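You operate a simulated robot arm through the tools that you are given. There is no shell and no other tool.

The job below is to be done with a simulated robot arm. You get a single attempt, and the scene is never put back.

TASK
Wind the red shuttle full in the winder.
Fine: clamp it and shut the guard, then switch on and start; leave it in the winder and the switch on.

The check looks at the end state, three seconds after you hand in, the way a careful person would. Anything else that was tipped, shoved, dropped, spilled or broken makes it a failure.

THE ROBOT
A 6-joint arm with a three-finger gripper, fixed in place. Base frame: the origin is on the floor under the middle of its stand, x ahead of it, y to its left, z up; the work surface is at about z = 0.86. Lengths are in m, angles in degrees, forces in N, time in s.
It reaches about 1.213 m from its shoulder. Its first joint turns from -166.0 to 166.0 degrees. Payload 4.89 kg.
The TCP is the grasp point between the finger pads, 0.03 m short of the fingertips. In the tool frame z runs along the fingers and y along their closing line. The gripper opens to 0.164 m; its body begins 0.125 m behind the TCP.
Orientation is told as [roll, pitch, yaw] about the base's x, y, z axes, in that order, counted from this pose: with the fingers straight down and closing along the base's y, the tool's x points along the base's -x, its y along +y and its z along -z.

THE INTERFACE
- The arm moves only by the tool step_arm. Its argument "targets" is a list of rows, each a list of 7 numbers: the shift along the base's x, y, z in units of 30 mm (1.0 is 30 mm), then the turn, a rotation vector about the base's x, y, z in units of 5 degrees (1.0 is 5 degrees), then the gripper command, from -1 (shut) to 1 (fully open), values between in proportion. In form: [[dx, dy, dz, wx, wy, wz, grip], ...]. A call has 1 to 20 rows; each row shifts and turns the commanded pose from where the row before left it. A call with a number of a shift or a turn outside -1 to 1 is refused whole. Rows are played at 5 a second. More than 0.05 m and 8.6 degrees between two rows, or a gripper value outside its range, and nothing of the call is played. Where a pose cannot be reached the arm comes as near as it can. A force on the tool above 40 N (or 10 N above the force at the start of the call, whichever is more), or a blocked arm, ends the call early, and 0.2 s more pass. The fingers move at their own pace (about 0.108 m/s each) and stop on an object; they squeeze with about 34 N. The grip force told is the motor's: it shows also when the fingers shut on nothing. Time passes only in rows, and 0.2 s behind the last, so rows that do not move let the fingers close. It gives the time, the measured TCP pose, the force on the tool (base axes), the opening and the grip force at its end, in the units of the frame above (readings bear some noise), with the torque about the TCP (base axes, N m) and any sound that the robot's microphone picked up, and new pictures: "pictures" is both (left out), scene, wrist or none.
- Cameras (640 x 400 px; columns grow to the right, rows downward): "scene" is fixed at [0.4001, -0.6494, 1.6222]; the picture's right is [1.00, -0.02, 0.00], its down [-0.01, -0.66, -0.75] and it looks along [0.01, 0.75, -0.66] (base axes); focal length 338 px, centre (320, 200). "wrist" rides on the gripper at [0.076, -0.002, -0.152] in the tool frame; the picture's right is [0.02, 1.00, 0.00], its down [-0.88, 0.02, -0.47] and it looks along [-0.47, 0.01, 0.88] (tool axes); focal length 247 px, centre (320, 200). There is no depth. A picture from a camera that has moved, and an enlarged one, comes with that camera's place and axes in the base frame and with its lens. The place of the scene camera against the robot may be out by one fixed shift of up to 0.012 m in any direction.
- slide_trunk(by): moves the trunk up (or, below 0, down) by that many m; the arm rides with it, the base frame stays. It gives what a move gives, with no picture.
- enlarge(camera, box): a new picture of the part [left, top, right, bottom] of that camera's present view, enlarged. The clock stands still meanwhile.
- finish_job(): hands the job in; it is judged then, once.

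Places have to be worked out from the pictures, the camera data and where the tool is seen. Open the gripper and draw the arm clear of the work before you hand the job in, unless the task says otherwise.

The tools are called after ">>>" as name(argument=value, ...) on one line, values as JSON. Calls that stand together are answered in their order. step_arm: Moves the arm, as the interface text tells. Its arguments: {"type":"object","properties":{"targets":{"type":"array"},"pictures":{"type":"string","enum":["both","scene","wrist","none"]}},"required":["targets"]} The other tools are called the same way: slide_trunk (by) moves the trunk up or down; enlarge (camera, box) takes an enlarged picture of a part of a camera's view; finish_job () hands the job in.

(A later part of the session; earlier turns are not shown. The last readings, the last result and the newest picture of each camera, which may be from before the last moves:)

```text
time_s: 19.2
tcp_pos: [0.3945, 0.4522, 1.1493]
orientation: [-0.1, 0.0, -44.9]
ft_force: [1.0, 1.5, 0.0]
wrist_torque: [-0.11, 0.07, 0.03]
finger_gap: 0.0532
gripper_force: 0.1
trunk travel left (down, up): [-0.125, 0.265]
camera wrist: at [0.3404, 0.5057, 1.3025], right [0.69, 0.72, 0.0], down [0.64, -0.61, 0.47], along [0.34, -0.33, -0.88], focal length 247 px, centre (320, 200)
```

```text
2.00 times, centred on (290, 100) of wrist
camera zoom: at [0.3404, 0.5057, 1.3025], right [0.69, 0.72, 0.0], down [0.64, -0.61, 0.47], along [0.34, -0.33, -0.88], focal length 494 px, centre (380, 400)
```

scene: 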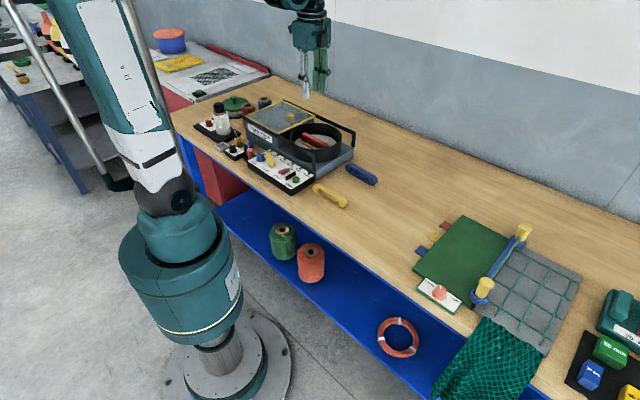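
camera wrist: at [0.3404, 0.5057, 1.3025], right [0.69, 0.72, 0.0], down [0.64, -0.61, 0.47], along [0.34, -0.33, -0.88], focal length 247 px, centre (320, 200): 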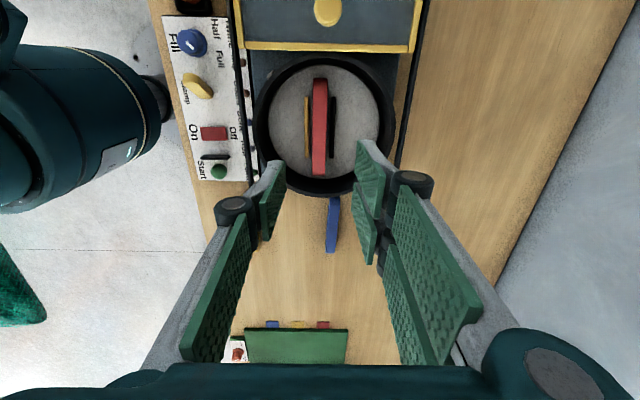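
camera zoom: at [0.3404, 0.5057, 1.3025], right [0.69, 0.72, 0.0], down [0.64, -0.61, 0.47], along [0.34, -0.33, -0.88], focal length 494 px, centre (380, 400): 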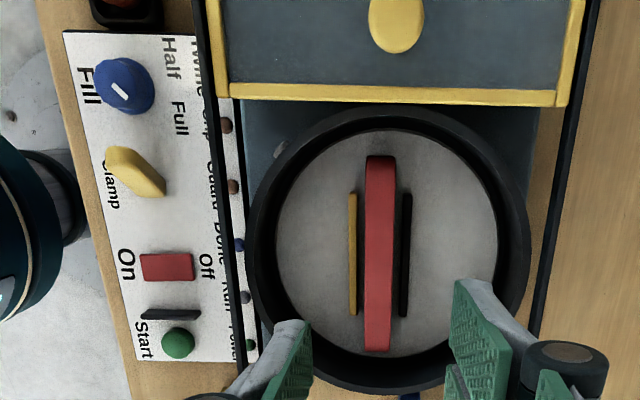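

The shuttle is in place. The clamp lever is a toggle leaning toward Fill, with its top around (0.22, 0.375, 0.94), so pushing its top toward Start should close the jaws. I'll shut the fingers and hover just behind it on the Fill side, still high, for a close look.

>>> step_arm(targets=[[-0.93, -0.22, 0, 0, 0, 0, -1], [-0.93, -0.22, 0, 0, 0, 0, -1], [-0.93, -0.22, 0, 0, 0, 0, -1], [-0.93, -0.22, 0, 0, 0, 0, -1], [-0.93, -0.22, 0, 0, 0, 0, -1], [-0.93, -0.22, 0, 0, 0, 0, -1], [-0.93, -0.22, 0, 0, 0, 0, -1], [0, 0, -0.9, 0, 0, 0, -1], [0, 0, -0.9, 0, 0, 0, -1], [0, 0, -0.9, 0, 0, 0, -1]], pictures="both")

>>> enlarge(camera="wrist", box=[220, 60, 480, 260])

>>> enlarge(camera="scene", box=[230, 110, 320, 190])

```text
time_s: 21.4
tcp_pos: [0.2, 0.4068, 1.0663]
orientation: [0.1, 0.0, -45.0]
ft_force: [-0.5, -0.4, 0.7]
wrist_torque: [0.14, -0.09, 0.01]
finger_gap: 0.0
gripper_force: 33.6
trunk travel left (down, up): [-0.125, 0.265]
camera wrist: at [0.1443, 0.4599, 1.2207], right [0.69, 0.72, 0.0], down [0.64, -0.61, 0.47], along [0.34, -0.33, -0.88], focal length 247 px, centre (320, 200)
```

scene: 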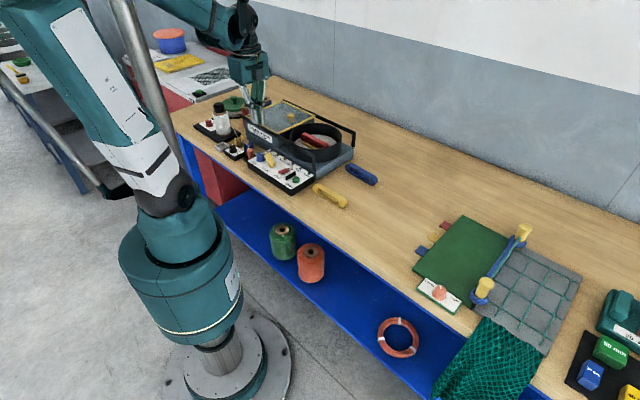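
wrist: 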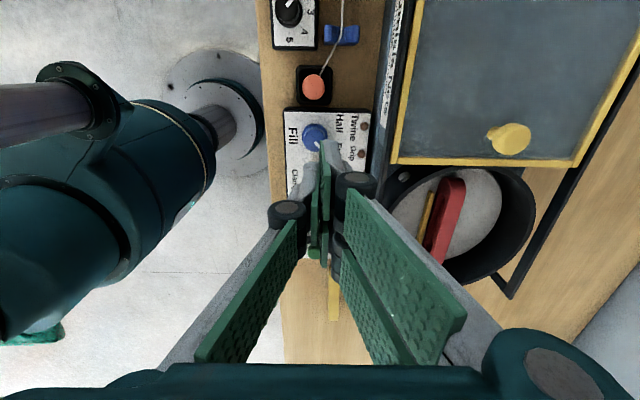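

```text
2.00 times, centred on (350, 160) of wrist
camera zoom: at [0.1443, 0.4599, 1.2207], right [0.69, 0.72, 0.0], down [0.64, -0.61, 0.47], along [0.34, -0.33, -0.88], focal length 494 px, centre (260, 280)
```

zoom: 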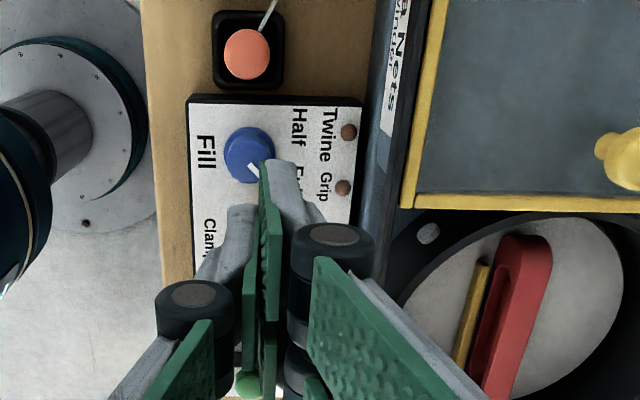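

```text
5.00 times, centred on (275, 150) of scene
camera zoom: at [0.4001, -0.6494, 1.6222], right [1.0, -0.02, 0.0], down [-0.01, -0.66, -0.75], along [0.01, 0.75, -0.66], focal length 1690 px, centre (545, 450)
```

zoom: 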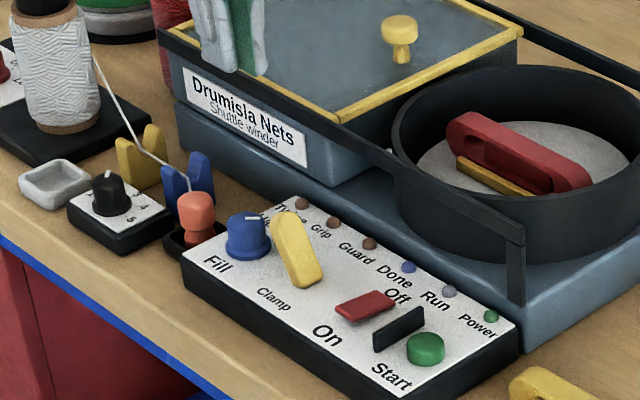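

The Fill knob's top is at z≈0.92 and the lever's top at about z=0.94, so fingertips at z≈0.926 will clear the knob and still push the lever. I'll shift 13 mm toward the operator so the leading finger lines up with the lever, then go down to TCP z≈0.957.

>>> step_arm(targets=[[-0.3, -0.3, 0, 0, 0, 0, -1], [0, 0, -0.9, 0, 0, 0, -1], [0, 0, -0.9, 0, 0, 0, -1], [0, 0, -0.9, 0, 0, 0, -1], [0, 0, -0.5, 0, 0, 0, -1], [0, 0, -0.3, 0, 0, 0, -1]], pictures="both")

>>> enlarge(camera="scene", box=[235, 120, 305, 190])

>>> enlarge(camera="wrist", box=[240, 60, 440, 260])

```text
time_s: 22.8
tcp_pos: [0.1908, 0.3967, 0.9622]
orientation: [0.0, 0.0, -44.9]
ft_force: [-0.6, -0.2, 0.1]
wrist_torque: [-0.01, -0.04, -0.03]
finger_gap: 0.0001
gripper_force: 33.5
trunk travel left (down, up): [-0.125, 0.265]
camera wrist: at [0.1358, 0.4503, 1.1159], right [0.69, 0.72, 0.0], down [0.64, -0.61, 0.47], along [0.34, -0.33, -0.88], focal length 247 px, centre (320, 200)
```

scene: 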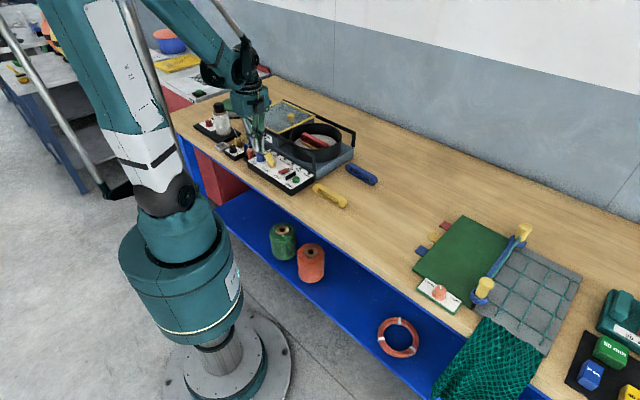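
wrist: 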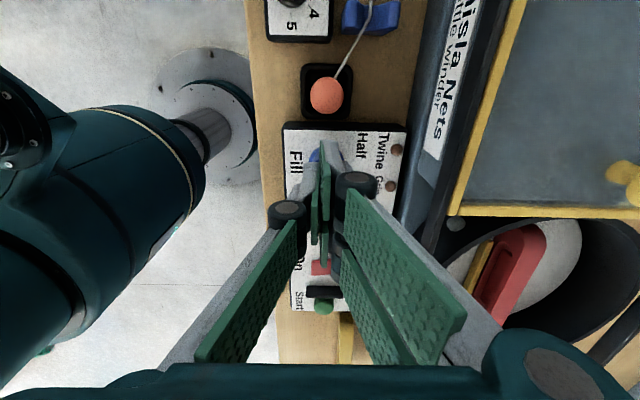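

```text
5.71 times, centred on (270, 155) of scene
camera zoom: at [0.4001, -0.6494, 1.6222], right [1.0, -0.02, 0.0], down [-0.01, -0.66, -0.75], along [0.01, 0.75, -0.66], focal length 1932 px, centre (606, 457)
```

zoom: 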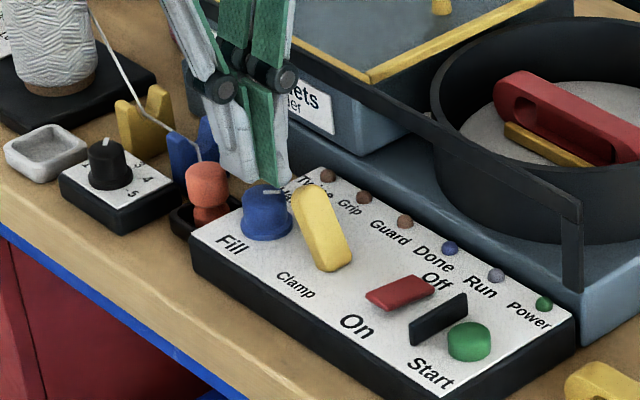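

```text
2.00 times, centred on (340, 160) of wrist
camera zoom: at [0.1358, 0.4503, 1.1159], right [0.69, 0.72, 0.0], down [0.64, -0.61, 0.47], along [0.34, -0.33, -0.88], focal length 494 px, centre (280, 280)
```

zoom: 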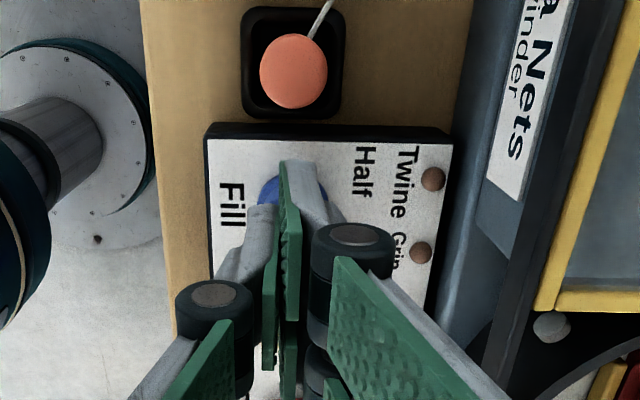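

The fingertips sit just above the Fill knob and right behind the lever's top. I'll lower 6 mm more and push along the panel toward Start in 6 mm steps, watching the force.

>>> step_arm(targets=[[0, 0, -0.2, 0, 0, 0, -1], [0.141, -0.141, 0, 0, 0, 0, -1], [0.141, -0.141, 0, 0, 0, 0, -1], [0.141, -0.141, 0, 0, 0, 0, -1], [0.141, -0.141, 0, 0, 0, 0, -1]], pictures="none")

>>> enlarge(camera="scene", box=[240, 130, 345, 190])

>>> enlarge(camera="wrist", box=[240, 60, 640, 310])

```text
time_s: 24.0
tcp_pos: [0.2085, 0.3798, 0.9562]
orientation: [-0.1, 0.0, -45.0]
ft_force: [0.0, 0.6, -0.4]
wrist_torque: [-0.05, -0.02, -0.03]
finger_gap: 0.0
gripper_force: 34.0
trunk travel left (down, up): [-0.125, 0.265]
```

```text
6.10 times, centred on (292, 160) of scene
camera zoom: at [0.4001, -0.6494, 1.6222], right [1.0, -0.02, 0.0], down [-0.01, -0.66, -0.75], along [0.01, 0.75, -0.66], focal length 2061 px, centre (488, 444)
```

zoom: 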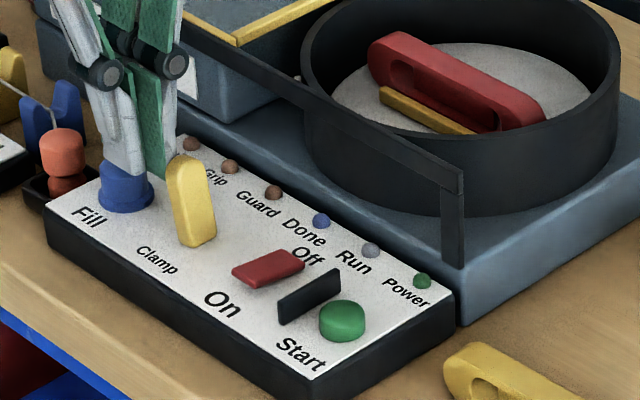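

```text
1.60 times, centred on (440, 185) of wrist
camera zoom: at [0.1533, 0.4335, 1.1101], right [0.69, 0.72, 0.0], down [0.64, -0.61, 0.47], along [0.34, -0.33, -0.88], focal length 395 px, centre (128, 224)
```

zoom: 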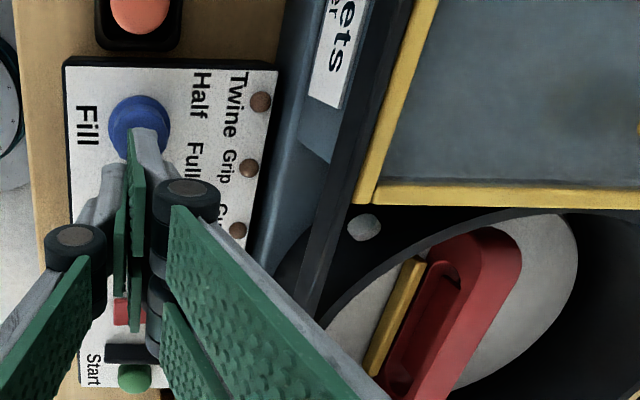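

The lever is swinging up with almost no force, and the yellow jaw is closing on the shuttle. I'll carry on pushing.

>>> step_arm(targets=[[0.141, -0.141, 0, 0, 0, 0, -1], [0.141, -0.141, 0, 0, 0, 0, -1], [0.141, -0.141, 0, 0, 0, 0, -1], [0.141, -0.141, 0, 0, 0, 0, -1]], pictures="none")

>>> enlarge(camera="scene", box=[240, 130, 345, 190])

>>> enlarge(camera="wrist", box=[240, 60, 640, 310])

```text
time_s: 25.0
tcp_pos: [0.2254, 0.3629, 0.956]
orientation: [0.1, 0.0, -45.0]
ft_force: [-0.2, 0.0, -0.3]
wrist_torque: [0.01, 0.0, 0.0]
finger_gap: 0.0002
gripper_force: 33.4
trunk travel left (down, up): [-0.125, 0.265]
```

```text
6.10 times, centred on (292, 160) of scene
camera zoom: at [0.4001, -0.6494, 1.6222], right [1.0, -0.02, 0.0], down [-0.01, -0.66, -0.75], along [0.01, 0.75, -0.66], focal length 2061 px, centre (488, 444)
```

zoom: 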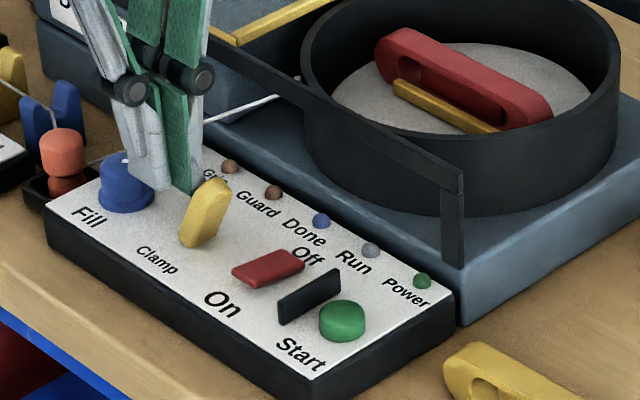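

```text
1.60 times, centred on (440, 185) of wrist
camera zoom: at [0.1697, 0.4169, 1.1102], right [0.69, 0.72, 0.0], down [0.64, -0.61, 0.47], along [0.34, -0.33, -0.88], focal length 395 px, centre (128, 224)
```

zoom: 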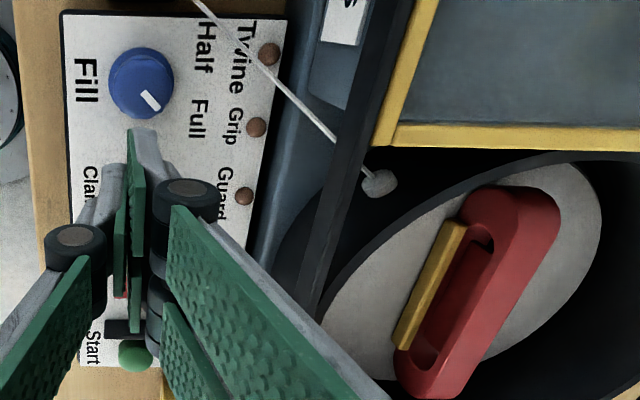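

The lever has flipped over toward Start, the yellow jaw is tight against the shuttle, and the twine now runs over to the bowl's feed. I'll back off, rise and inspect the lever, jaws and Fill knob.

>>> step_arm(targets=[[-0.141, 0.141, 0, 0, 0, 0, -1], [-0.141, 0.141, 0.3, 0, 0, 0, -1], [0, 0, 0.8, 0, 0, 0, -1], [0, 0, 1, 0, 0, 0, -1], [0, 0, 1, 0, 0, 0, -1], [0.3, 0.6, 1, 0, 0, 0, -1], [0.3, 0.8, 1, 0, 0, 0, -1]], pictures="both")

>>> enlarge(camera="scene", box=[240, 110, 345, 190])

>>> enlarge(camera="scene", box=[285, 115, 345, 165])

>>> enlarge(camera="wrist", box=[160, 0, 480, 200])

```text
time_s: 26.6
tcp_pos: [0.2327, 0.4141, 1.1094]
orientation: [0.0, -0.1, -45.0]
ft_force: [0.1, -1.2, 0.4]
wrist_torque: [0.19, -0.11, -0.01]
finger_gap: 0.0
gripper_force: 34.3
trunk travel left (down, up): [-0.125, 0.265]
camera wrist: at [0.1782, 0.4681, 1.2639], right [0.69, 0.72, 0.0], down [0.64, -0.61, 0.47], along [0.34, -0.33, -0.88], focal length 247 px, centre (320, 200)
```

scene: 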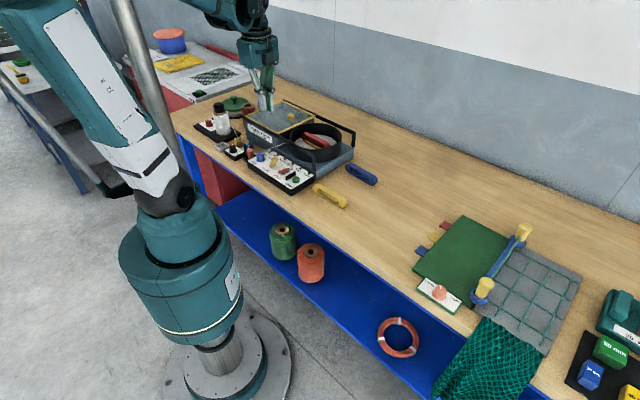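
wrist: 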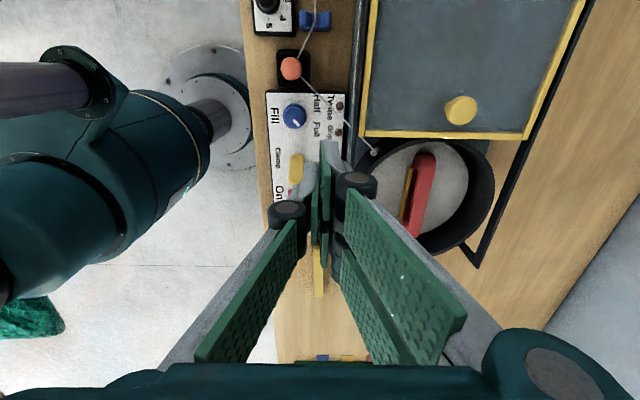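

```text
5.00 times, centred on (292, 150) of scene
camera zoom: at [0.4001, -0.6494, 1.6222], right [1.0, -0.02, 0.0], down [-0.01, -0.66, -0.75], along [0.01, 0.75, -0.66], focal length 1690 px, centre (458, 450)
```

zoom: 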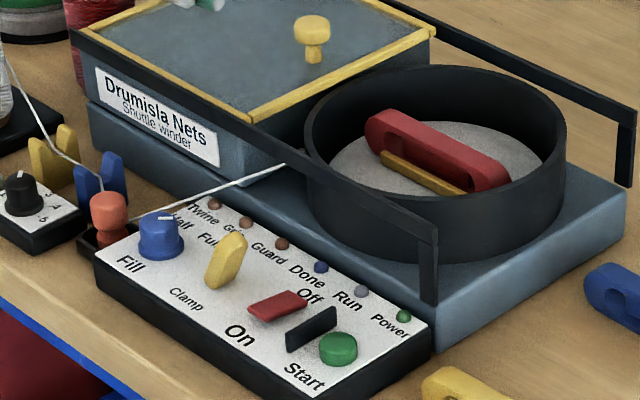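

```text
8.00 times, centred on (315, 140) of scene
camera zoom: at [0.4001, -0.6494, 1.6222], right [1.0, -0.02, 0.0], down [-0.01, -0.66, -0.75], along [0.01, 0.75, -0.66], focal length 2705 px, centre (360, 680)
```

zoom: 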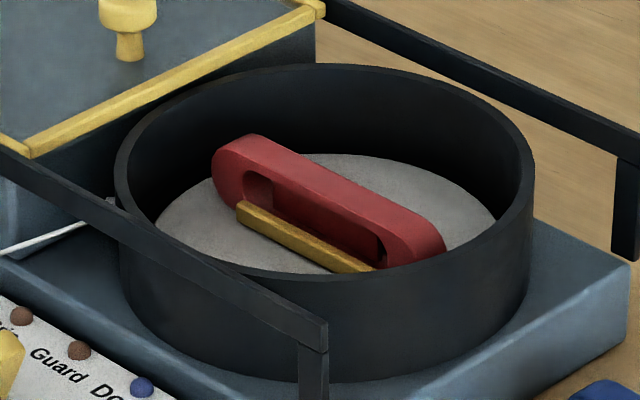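

```text
2.00 times, centred on (320, 100) of wrist
camera zoom: at [0.1782, 0.4681, 1.2639], right [0.69, 0.72, 0.0], down [0.64, -0.61, 0.47], along [0.34, -0.33, -0.88], focal length 494 px, centre (320, 400)
```

zoom: 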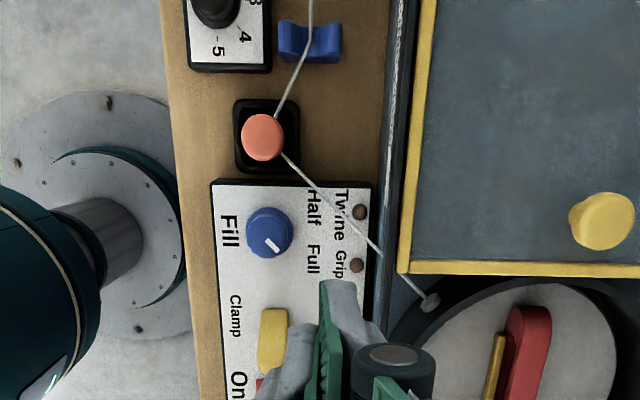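

The lever now leans toward Start, the shuttle is held between the jaws, and Fill still points at Full. From two wrist views the guard's knob is at about e1=-0.168, e2=0.6055 in table axes, top at z≈0.99. I'll move behind it with closed fingers so I can push the guard along its rails.

>>> step_arm(targets=[[0.178, 0.923, 0, 0, 0, 0, -1], [0.178, 0.923, 0, 0, 0, 0, -1], [0.178, 0.923, 0, 0, 0, 0, -1], [0.178, 0.923, 0, 0, 0, 0, -1], [0.178, 0.923, 0, 0, 0, 0, -1], [0.178, 0.923, 0, 0, 0, 0, -1], [0, 0, -0.7, 0, 0, 0, -1]], pictures="both")

>>> enlarge(camera="wrist", box=[200, 60, 440, 260])

>>> enlarge(camera="scene", box=[230, 80, 350, 170])

```text
time_s: 28.2
tcp_pos: [0.2659, 0.5802, 1.0875]
orientation: [0.0, 0.0, -45.1]
ft_force: [-0.5, -0.7, 0.8]
wrist_torque: [0.03, -0.02, 0.0]
finger_gap: 0.0
gripper_force: 33.6
trunk travel left (down, up): [-0.125, 0.265]
camera wrist: at [0.2115, 0.6334, 1.2411], right [0.69, 0.72, 0.0], down [0.64, -0.61, 0.47], along [0.34, -0.33, -0.88], focal length 247 px, centre (320, 200)
```

scene: 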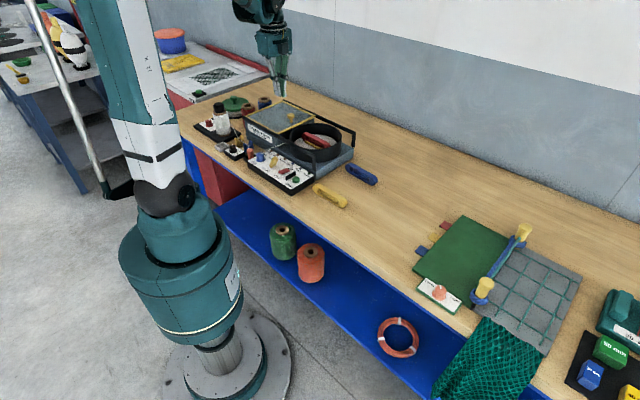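
wrist: 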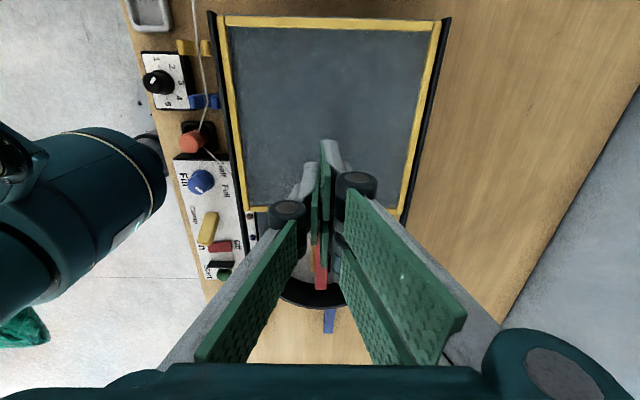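

```text
2.00 times, centred on (320, 160) of wrist
camera zoom: at [0.2115, 0.6334, 1.2411], right [0.69, 0.72, 0.0], down [0.64, -0.61, 0.47], along [0.34, -0.33, -0.88], focal length 494 px, centre (320, 280)
```

zoom: 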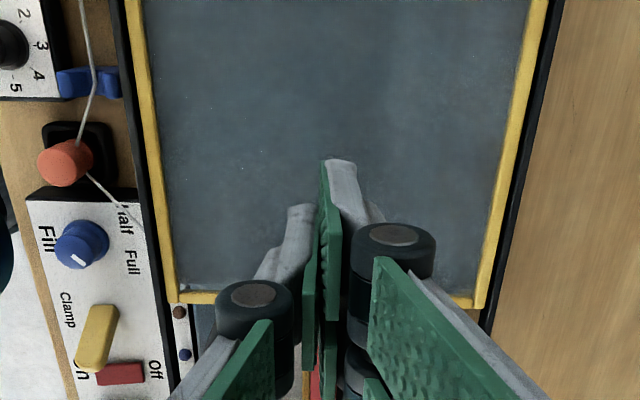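

```text
4.44 times, centred on (290, 125) of scene
camera zoom: at [0.4001, -0.6494, 1.6222], right [1.0, -0.02, 0.0], down [-0.01, -0.66, -0.75], along [0.01, 0.75, -0.66], focal length 1503 px, centre (453, 533)
```

zoom: 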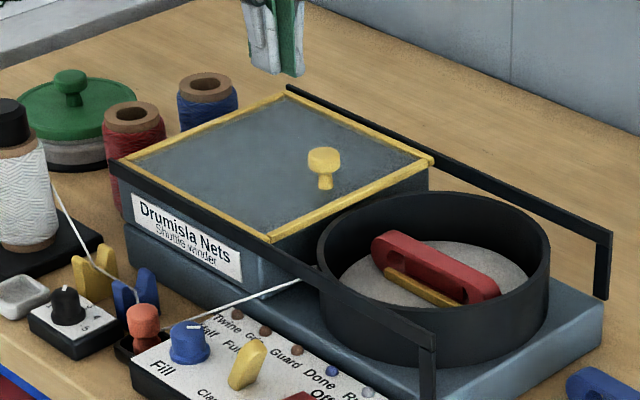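

The fingers should be just behind the knob. I'll lower to TCP z≈1.005 first and check against the guard's surface.

>>> step_arm(targets=[[0, 0, -0.9, 0, 0, 0, -1], [0, 0, -0.9, 0, 0, 0, -1], [0, 0, -0.7, 0, 0, 0, -1], [0, 0, -0.25, 0, 0, 0, -1]], pictures="none")

>>> enlarge(camera="wrist", box=[200, 60, 440, 260])

>>> enlarge(camera="scene", box=[250, 80, 330, 140])

```text
time_s: 29.2
tcp_pos: [0.2663, 0.5801, 1.0051]
orientation: [0.0, 0.0, -45.0]
ft_force: [-0.1, -0.6, 0.0]
wrist_torque: [-0.02, 0.0, 0.0]
finger_gap: 0.0001
gripper_force: 34.7
trunk travel left (down, up): [-0.125, 0.265]
```

```text
2.00 times, centred on (320, 160) of wrist
camera zoom: at [0.211, 0.6325, 1.1584], right [0.69, 0.72, 0.0], down [0.64, -0.61, 0.47], along [0.34, -0.33, -0.88], focal length 494 px, centre (320, 280)
```

zoom: 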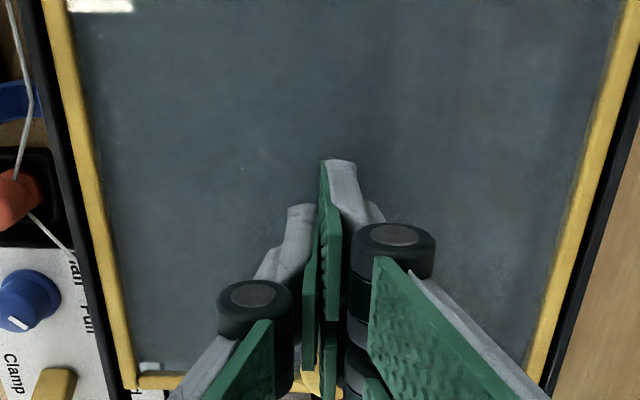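

```text
6.67 times, centred on (290, 110) of scene
camera zoom: at [0.4001, -0.6494, 1.6222], right [1.0, -0.02, 0.0], down [-0.01, -0.66, -0.75], along [0.01, 0.75, -0.66], focal length 2254 px, centre (520, 800)
```

zoom: 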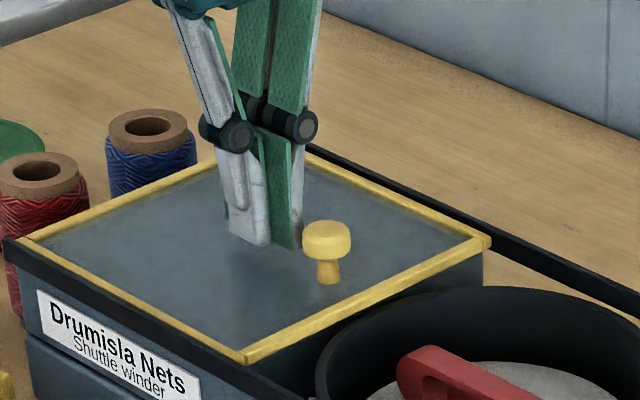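

The fingertips are about 10 mm above the guard and the leading finger is just behind the knob's head. I'll lower 4 mm and push along the rails in 10 mm steps.

>>> step_arm(targets=[[0, 0, -0.13, 0, 0, 0, -1], [0.15, -0.15, 0, 0, 0, 0, -1], [0.2, -0.2, 0, 0, 0, 0, -1], [0.2357, -0.2357, 0, 0, 0, 0, -1], [0.2357, -0.2357, 0, 0, 0, 0, -1], [0.2357, -0.2357, 0, 0, 0, 0, -1]], pictures="both")

>>> enlarge(camera="scene", box=[250, 80, 360, 170])

```text
time_s: 30.6
tcp_pos: [0.2976, 0.5473, 1.0024]
orientation: [-0.1, 0.1, -45.0]
ft_force: [0.4, 0.0, -0.1]
wrist_torque: [-0.02, -0.02, -0.01]
finger_gap: 0.0
gripper_force: 33.9
trunk travel left (down, up): [-0.125, 0.265]
camera wrist: at [0.2423, 0.601, 1.1557], right [0.69, 0.72, 0.0], down [0.64, -0.61, 0.47], along [0.34, -0.33, -0.88], focal length 247 px, centre (320, 200)
```

scene: 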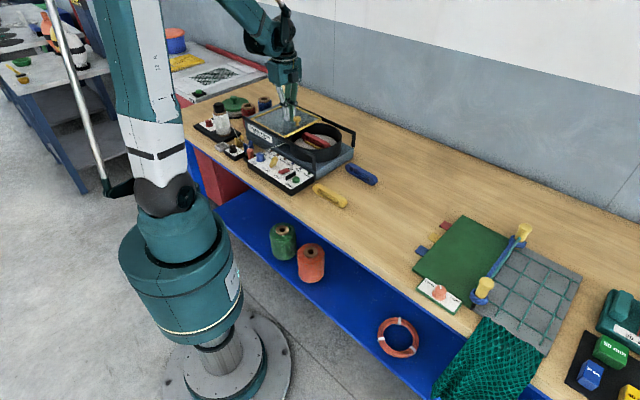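
wrist: 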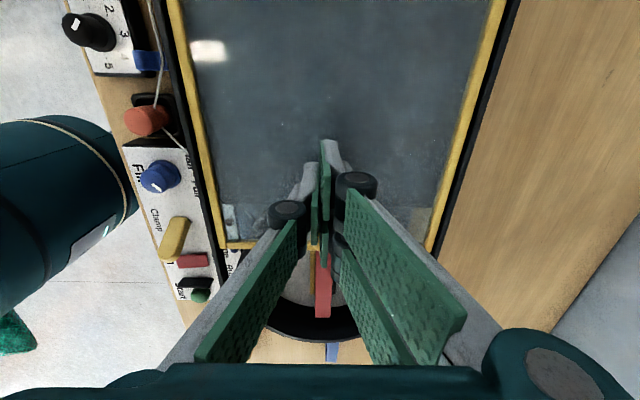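

```text
4.44 times, centred on (305, 125) of scene
camera zoom: at [0.4001, -0.6494, 1.6222], right [1.0, -0.02, 0.0], down [-0.01, -0.66, -0.75], along [0.01, 0.75, -0.66], focal length 1503 px, centre (387, 533)
```

zoom: 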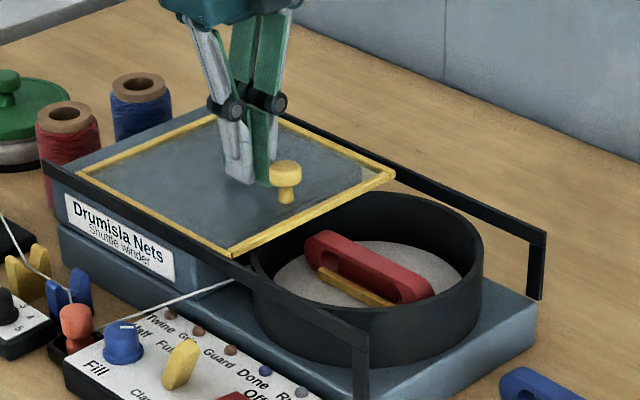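

The guard slides smoothly with no force. I'll keep pushing.

>>> step_arm(targets=[[0.2357, -0.2357, 0, 0, 0, 0, -1], [0.2357, -0.2357, 0, 0, 0, 0, -1], [0.2357, -0.2357, 0, 0, 0, 0, -1], [0.2357, -0.2357, 0, 0, 0, 0, -1], [0.2357, -0.2357, 0, 0, 0, 0, -1], [0.2357, -0.2357, 0, 0, 0, 0, -1], [0.2357, -0.2357, 0, 0, 0, 0, -1], [0.2357, -0.2357, 0, 0, 0, 0, -1], [0.2357, -0.2357, 0, 0, 0, 0, -1], [0.2357, -0.2357, 0, 0, 0, 0, -1], [0.2357, -0.2357, 0, 0, 0, 0, -1], [0.2357, -0.2357, 0, 0, 0, 0, -1]], pictures="both")

>>> enlarge(camera="scene", box=[250, 80, 360, 190])

```text
time_s: 33.2
tcp_pos: [0.3835, 0.4626, 1.0028]
orientation: [0.1, 0.0, -45.1]
ft_force: [0.4, -0.1, -0.5]
wrist_torque: [-0.05, -0.01, -0.01]
finger_gap: 0.0
gripper_force: 33.7
trunk travel left (down, up): [-0.125, 0.265]
camera wrist: at [0.3279, 0.5167, 1.1559], right [0.69, 0.72, 0.0], down [0.64, -0.61, 0.47], along [0.34, -0.33, -0.88], focal length 247 px, centre (320, 200)
```

scene: 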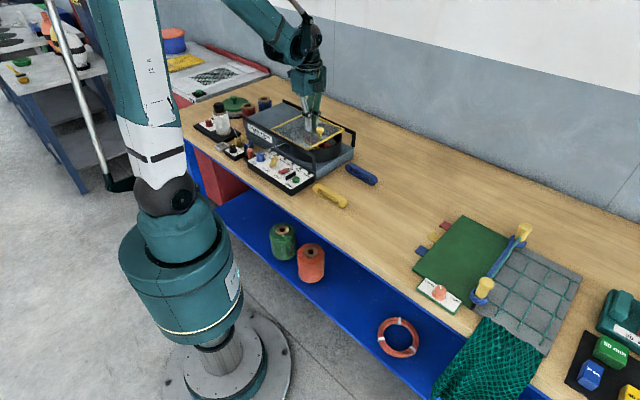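
wrist: 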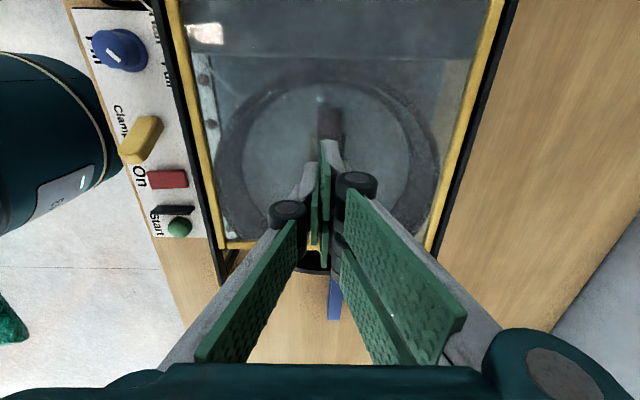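

```text
3.64 times, centred on (305, 135) of scene
camera zoom: at [0.4001, -0.6494, 1.6222], right [1.0, -0.02, 0.0], down [-0.01, -0.66, -0.75], along [0.01, 0.75, -0.66], focal length 1229 px, centre (374, 436)
```

zoom: 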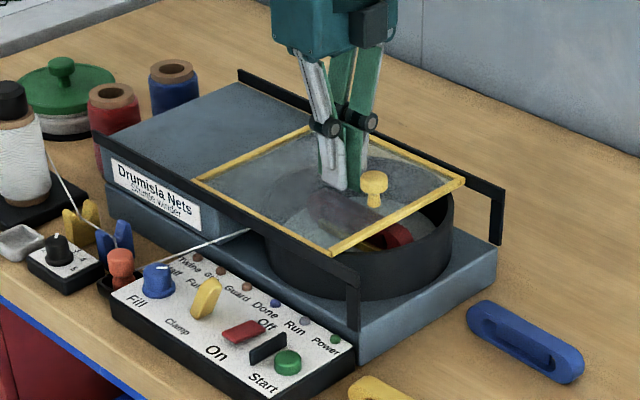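

The see-through guard is most of the way over the bowl, with about 4–5 cm left to the rail ends. I'll continue with 10 mm steps, then finer ones.

>>> step_arm(targets=[[0.2357, -0.2357, 0, 0, 0, 0, -1], [0.2357, -0.2357, 0, 0, 0, 0, -1], [0.2357, -0.2357, 0, 0, 0, 0, -1], [0.12, -0.12, 0, 0, 0, 0, -1]], pictures="none")

>>> enlarge(camera="scene", box=[250, 80, 360, 190])

>>> enlarge(camera="wrist", box=[130, 150, 530, 400])

```text
time_s: 34.2
tcp_pos: [0.4074, 0.4386, 1.001]
orientation: [0.1, 0.1, -45.0]
ft_force: [0.4, 0.6, 0.0]
wrist_torque: [0.01, -0.03, -0.03]
finger_gap: 0.0001
gripper_force: 33.5
trunk travel left (down, up): [-0.125, 0.265]
```

```text
3.64 times, centred on (305, 135) of scene
camera zoom: at [0.4001, -0.6494, 1.6222], right [1.0, -0.02, 0.0], down [-0.01, -0.66, -0.75], along [0.01, 0.75, -0.66], focal length 1229 px, centre (374, 436)
```

zoom: 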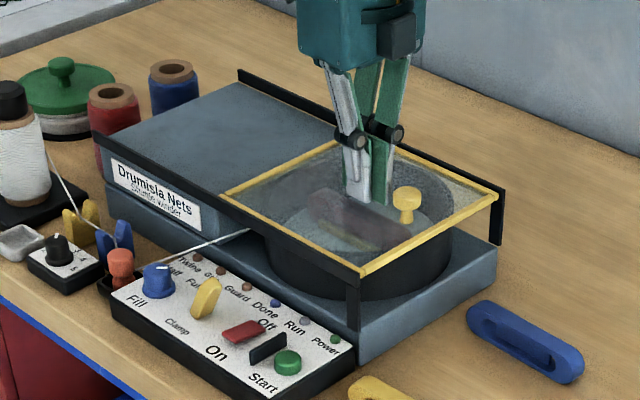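

```text
1.60 times, centred on (330, 275) of wrist
camera zoom: at [0.3527, 0.4918, 1.1558], right [0.69, 0.72, 0.0], down [0.64, -0.61, 0.47], along [0.34, -0.33, -0.88], focal length 395 px, centre (304, 80)
```

zoom: 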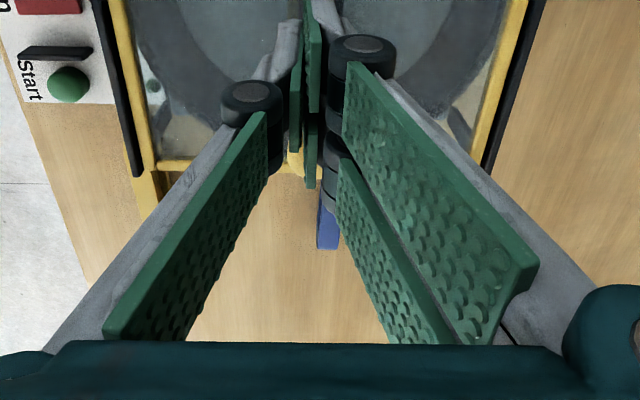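

The guard's front edge is nearly level with the rail ends. I'll finish in 2–3 mm steps until the stop shows in the force.

>>> step_arm(targets=[[0.06, -0.06, 0, 0, 0, 0, -1], [0.06, -0.06, 0, 0, 0, 0, -1], [0.06, -0.06, 0, 0, 0, 0, -1]], pictures="none")

>>> enlarge(camera="scene", box=[290, 100, 360, 180])

>>> enlarge(camera="wrist", box=[130, 150, 530, 400])

```text
time_s: 35.0
tcp_pos: [0.4138, 0.4325, 1.0006]
orientation: [0.0, 0.0, -45.0]
ft_force: [0.1, -0.5, 0.4]
wrist_torque: [-0.01, 0.02, -0.01]
finger_gap: 0.0001
gripper_force: 34.0
trunk travel left (down, up): [-0.125, 0.265]
```

```text
5.00 times, centred on (325, 140) of scene
camera zoom: at [0.4001, -0.6494, 1.6222], right [1.0, -0.02, 0.0], down [-0.01, -0.66, -0.75], along [0.01, 0.75, -0.66], focal length 1690 px, centre (295, 500)
```

zoom: 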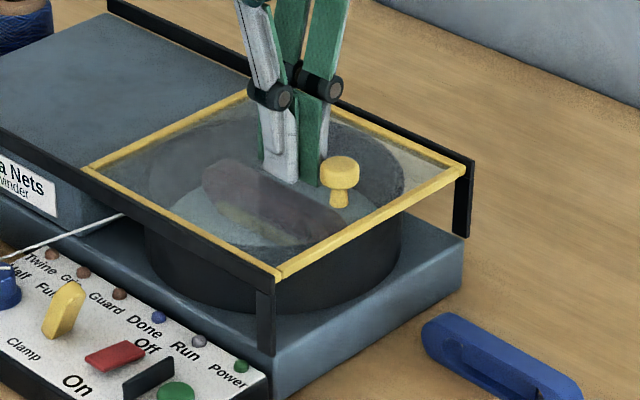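

```text
1.60 times, centred on (330, 275) of wrist
camera zoom: at [0.358, 0.4857, 1.1557], right [0.69, 0.72, 0.0], down [0.64, -0.61, 0.47], along [0.34, -0.33, -0.88], focal length 395 px, centre (304, 80)
```

zoom: 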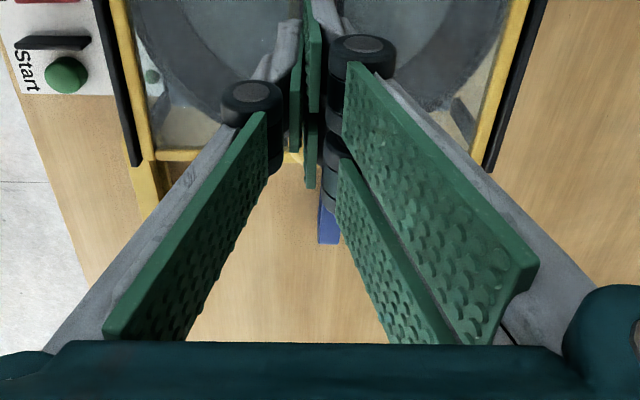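

The guard's front edge is level with the posts at the rail ends and did not move in the last steps, so it appears to be at its stop. I'll nudge a few more millimetres to confirm that with the force reading.

>>> step_arm(targets=[[0.05, -0.05, 0, 0, 0, 0, -1], [0.05, -0.05, 0, 0, 0, 0, -1], [0.05, -0.05, 0, 0, 0, 0, -1]], pictures="none")

>>> enlarge(camera="scene", box=[290, 100, 360, 180])

```text
time_s: 36.0
tcp_pos: [0.4151, 0.4305, 1.0023]
orientation: [0.0, 0.2, -44.7]
ft_force: [-15.2, 13.9, 0.5]
wrist_torque: [0.15, 0.11, 0.07]
finger_gap: 0.0
gripper_force: 33.7
trunk travel left (down, up): [-0.125, 0.265]
stopped in row 3: the force on the tool passed its limit at 42 N (the readings are from after the stop); the commanded pose is now the measured one
```

```text
5.00 times, centred on (325, 140) of scene
camera zoom: at [0.4001, -0.6494, 1.6222], right [1.0, -0.02, 0.0], down [-0.01, -0.66, -0.75], along [0.01, 0.75, -0.66], focal length 1690 px, centre (295, 500)
```

zoom: 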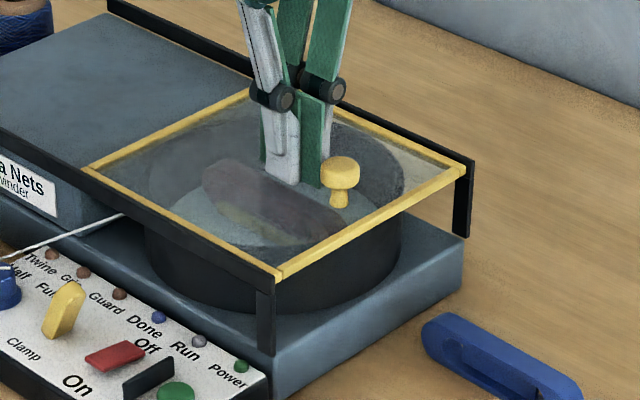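

The guard is hard against its stop (42 N limit hit, nothing shifted), so it is shut. I'll back off the knob, rise, and turn the tool 90° so the closed fingers are narrow along the panel, then hover above the rocker's On end at about (0.269, 0.299).

>>> step_arm(targets=[[-0.2, 0.2, 0, 0, 0, 0, -1], [-0.1, 0.1, 0.5, 0, 0, 0, -1], [0, 0, 1, 0, 0, 0, -1], [0, 0, 1, 0, 0, 0, -1], [0, 0, 1, 0, 0, 0, -1], [0, 0, 0.5, 0, 0, 0, -1]], pictures="scene")

>>> step_arm(targets=[[-0.26, -0.26, 0, 0, 0, 1, -1], [-0.26, -0.26, 0, 0, 0, 1, -1], [-0.26, -0.26, 0, 0, 0, 1, -1], [-0.26, -0.26, 0, 0, 0, 1, -1], [-0.26, -0.26, 0, 0, 0, 1, -1], [-0.26, -0.26, 0, 0, 0, 1, -1], [-0.26, -0.26, 0, 0, 0, 1, -1], [-0.26, -0.26, 0, 0, 0, 1, -1], [-0.26, -0.26, 0, 0, 0, 1, -1], [-0.26, -0.26, 0, 0, 0, 1, -1], [-0.26, -0.26, 0, 0, 0, 1, -1], [-0.26, -0.26, 0, 0, 0, 1, -1], [-0.26, -0.26, 0, 0, 0, 1, -1], [-0.26, -0.26, 0, 0, 0, 1, -1], [-0.26, -0.26, 0, 0, 0, 1, -1], [-0.26, -0.26, 0, 0, 0, 1, -1], [-0.26, -0.26, 0, 0, 0, 1, -1], [-0.26, -0.26, 0, 0, 0, 1, -1]], pictures="both")

```text
time_s: 37.4
tcp_pos: [0.4083, 0.437, 1.1221]
orientation: [0.0, 0.2, -44.9]
ft_force: [-0.7, 0.2, 0.3]
wrist_torque: [-0.04, 0.01, 0.0]
finger_gap: 0.0
gripper_force: 34.4
trunk travel left (down, up): [-0.125, 0.265]
```

scene: 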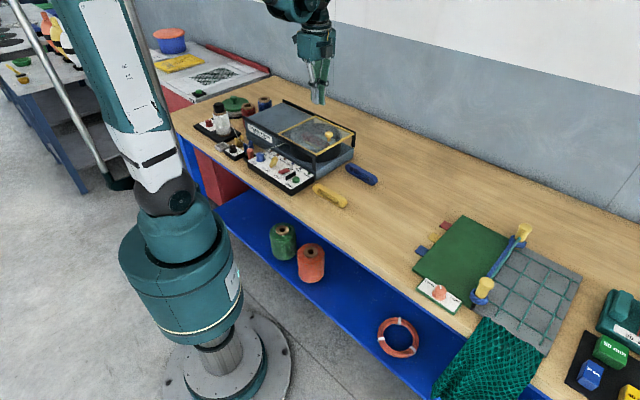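

```text
time_s: 41.1
tcp_pos: [0.267, 0.2967, 1.1215]
orientation: [0.0, 0.2, 45.2]
ft_force: [0.5, 1.3, -0.4]
wrist_torque: [-0.1, 0.1, -0.05]
finger_gap: 0.0
gripper_force: 34.3
trunk travel left (down, up): [-0.125, 0.265]
camera wrist: at [0.2145, 0.2424, 1.2759], right [-0.72, 0.69, 0.0], down [0.61, 0.64, 0.47], along [0.32, 0.34, -0.88], focal length 247 px, centre (320, 200)
```

scene: 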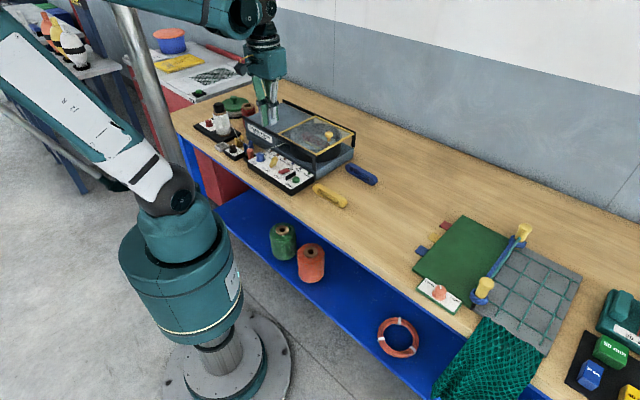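
wrist: 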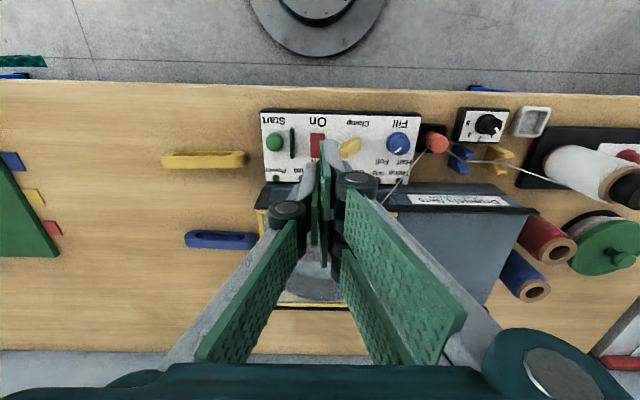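

The tool is now square across the panel, above the rocker. I'll enlarge to line up with the On end.

>>> enlarge(camera="wrist", box=[250, 90, 450, 215])

>>> enlarge(camera="scene", box=[240, 130, 345, 200])

```text
3.20 times, centred on (350, 152) of wrist
camera zoom: at [0.2145, 0.2424, 1.2759], right [-0.72, 0.69, 0.0], down [0.61, 0.64, 0.47], along [0.32, 0.34, -0.88], focal length 790 px, centre (224, 352)
```

zoom: 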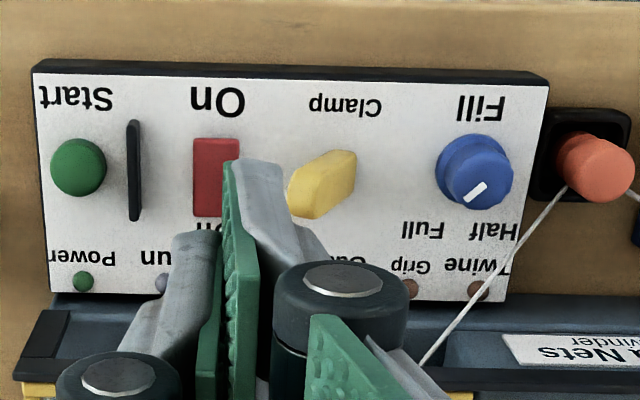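

```text
5.71 times, centred on (292, 165) of scene
camera zoom: at [0.4001, -0.6494, 1.6222], right [1.0, -0.02, 0.0], down [-0.01, -0.66, -0.75], along [0.01, 0.75, -0.66], focal length 1932 px, centre (477, 400)
```

zoom: 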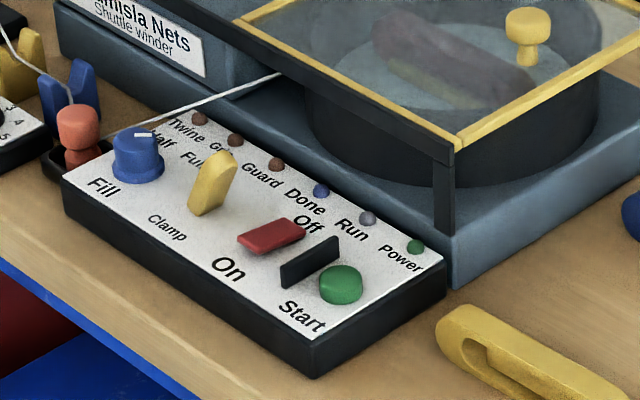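

The rocker spans e2 ≈ 0.409 (On end) to 0.446, centred near e1 = -0.019. I'll shift so the leading finger is over the On end and lower to TCP z≈0.96, stopping above the rocker to check.

>>> step_arm(targets=[[0.08, -0.343, 0, 0, 0, 0, -1], [0, 0, -1, 0, 0, 0, -1], [0, 0, -1, 0, 0, 0, -1], [0, 0, -1, 0, 0, 0, -1], [0, 0, -1, 0, 0, 0, -1], [0, 0, -0.9, 0, 0, 0, -1], [0, 0, -0.4, 0, 0, 0, -1]], pictures="both")

>>> enlarge(camera="scene", box=[245, 140, 325, 200])

>>> enlarge(camera="wrist", box=[220, 60, 420, 185])

```text
time_s: 42.8
tcp_pos: [0.27, 0.288, 0.9642]
orientation: [0.0, 0.1, 45.2]
ft_force: [-0.5, -0.8, -0.3]
wrist_torque: [0.01, 0.0, 0.0]
finger_gap: 0.0002
gripper_force: 34.0
trunk travel left (down, up): [-0.125, 0.265]
camera wrist: at [0.218, 0.2326, 1.1176], right [-0.72, 0.69, 0.0], down [0.61, 0.64, 0.47], along [0.32, 0.34, -0.88], focal length 247 px, centre (320, 200)
```

scene: 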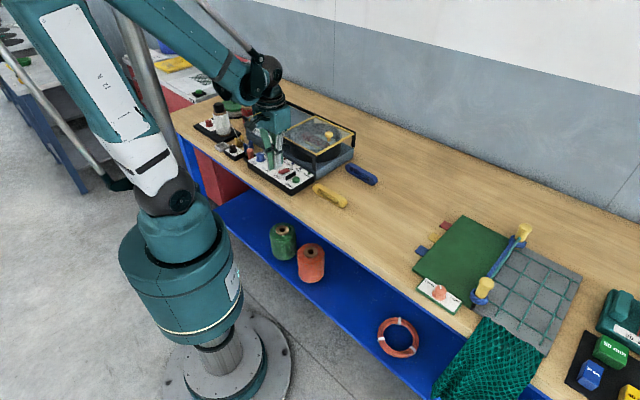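
wrist: 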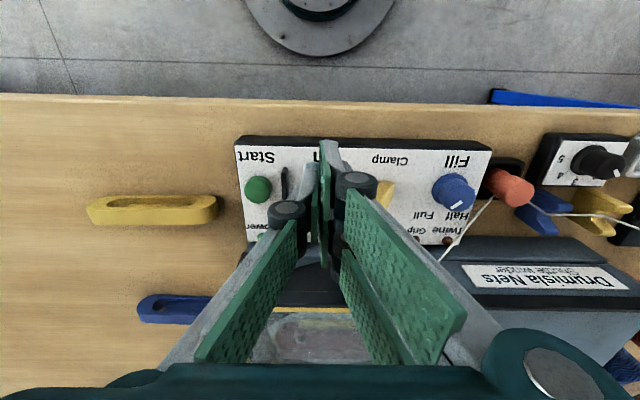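

```text
6.67 times, centred on (285, 170) of scene
camera zoom: at [0.4001, -0.6494, 1.6222], right [1.0, -0.02, 0.0], down [-0.01, -0.66, -0.75], along [0.01, 0.75, -0.66], focal length 2254 px, centre (553, 400)
```

zoom: 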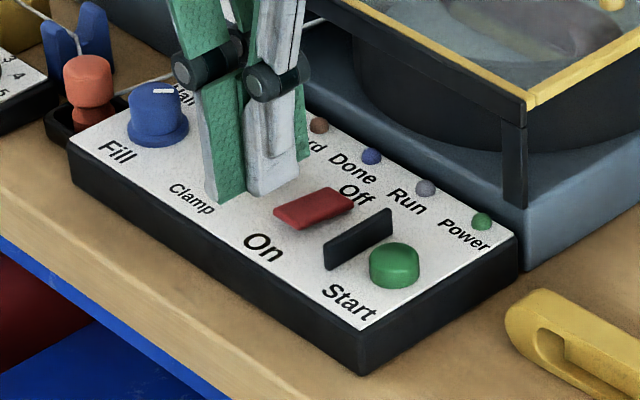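

```text
3.20 times, centred on (320, 122) of wrist
camera zoom: at [0.218, 0.2326, 1.1176], right [-0.72, 0.69, 0.0], down [0.61, 0.64, 0.47], along [0.32, 0.34, -0.88], focal length 790 px, centre (320, 448)
```

zoom: 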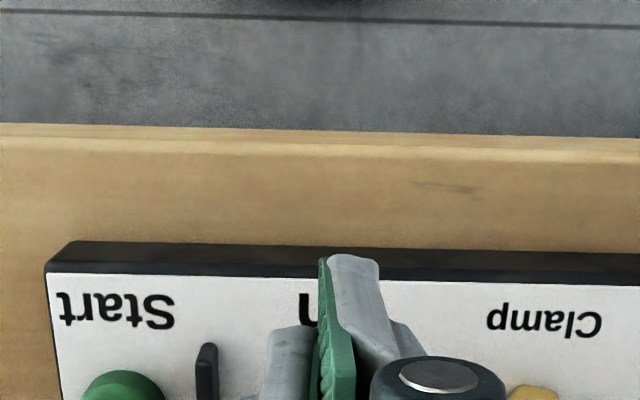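

The finger over the On end is about 25 mm above it, clear of the clamp lever and the black fin. I'll go down, slowing near contact, and watch force, sound and lamps.

>>> step_arm(targets=[[0, 0, -0.4, 0, 0, 0, -1], [0, 0, -0.15, 0, 0, 0, -1], [0, 0, -0.1, 0, 0, 0, -1], [0, 0, -0.1, 0, 0, 0, -1]], pictures="none")

>>> enlarge(camera="scene", box=[245, 140, 325, 200])

```text
time_s: 43.8
tcp_pos: [0.2688, 0.2869, 0.9403]
orientation: [0.0, 0.2, 45.2]
ft_force: [-0.7, 0.5, 0.0]
wrist_torque: [0.03, -0.04, 0.02]
finger_gap: 0.0
gripper_force: 34.2
trunk travel left (down, up): [-0.125, 0.265]
```

```text
6.67 times, centred on (285, 170) of scene
camera zoom: at [0.4001, -0.6494, 1.6222], right [1.0, -0.02, 0.0], down [-0.01, -0.66, -0.75], along [0.01, 0.75, -0.66], focal length 2254 px, centre (553, 400)
```

zoom: 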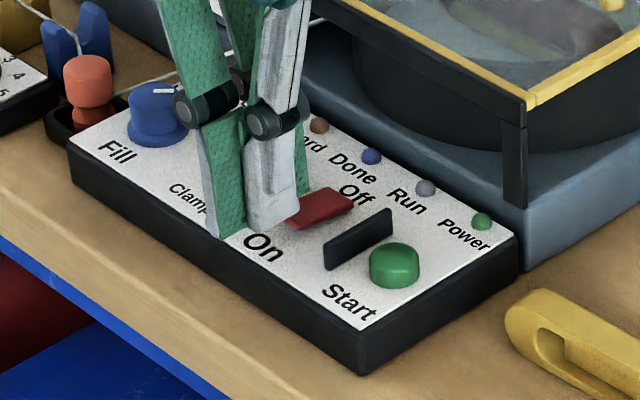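

No contact yet with the tips at about z=0.910. I'll continue in 2 mm steps.

>>> step_arm(targets=[[0, 0, -0.07, 0, 0, 0, -1], [0, 0, -0.07, 0, 0, 0, -1]], pictures="none")

>>> enlarge(camera="scene", box=[245, 140, 325, 200])

```text
time_s: 44.4
tcp_pos: [0.2686, 0.2877, 0.9365]
orientation: [0.0, 0.3, 45.1]
ft_force: [-0.6, -0.5, 0.1]
wrist_torque: [0.03, 0.0, -0.01]
finger_gap: 0.0
gripper_force: 34.0
trunk travel left (down, up): [-0.125, 0.265]
```

```text
6.67 times, centred on (285, 170) of scene
camera zoom: at [0.4001, -0.6494, 1.6222], right [1.0, -0.02, 0.0], down [-0.01, -0.66, -0.75], along [0.01, 0.75, -0.66], focal length 2254 px, centre (553, 400)
```

zoom: 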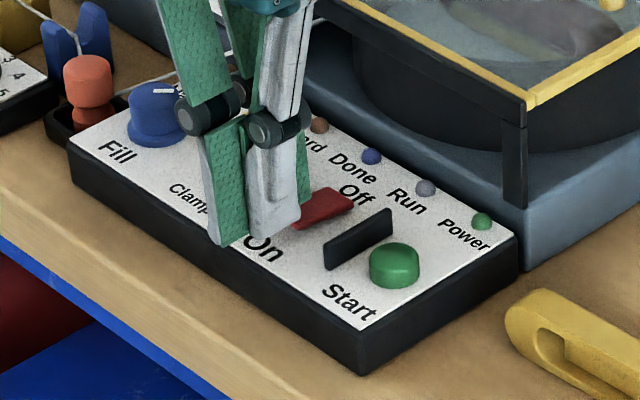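

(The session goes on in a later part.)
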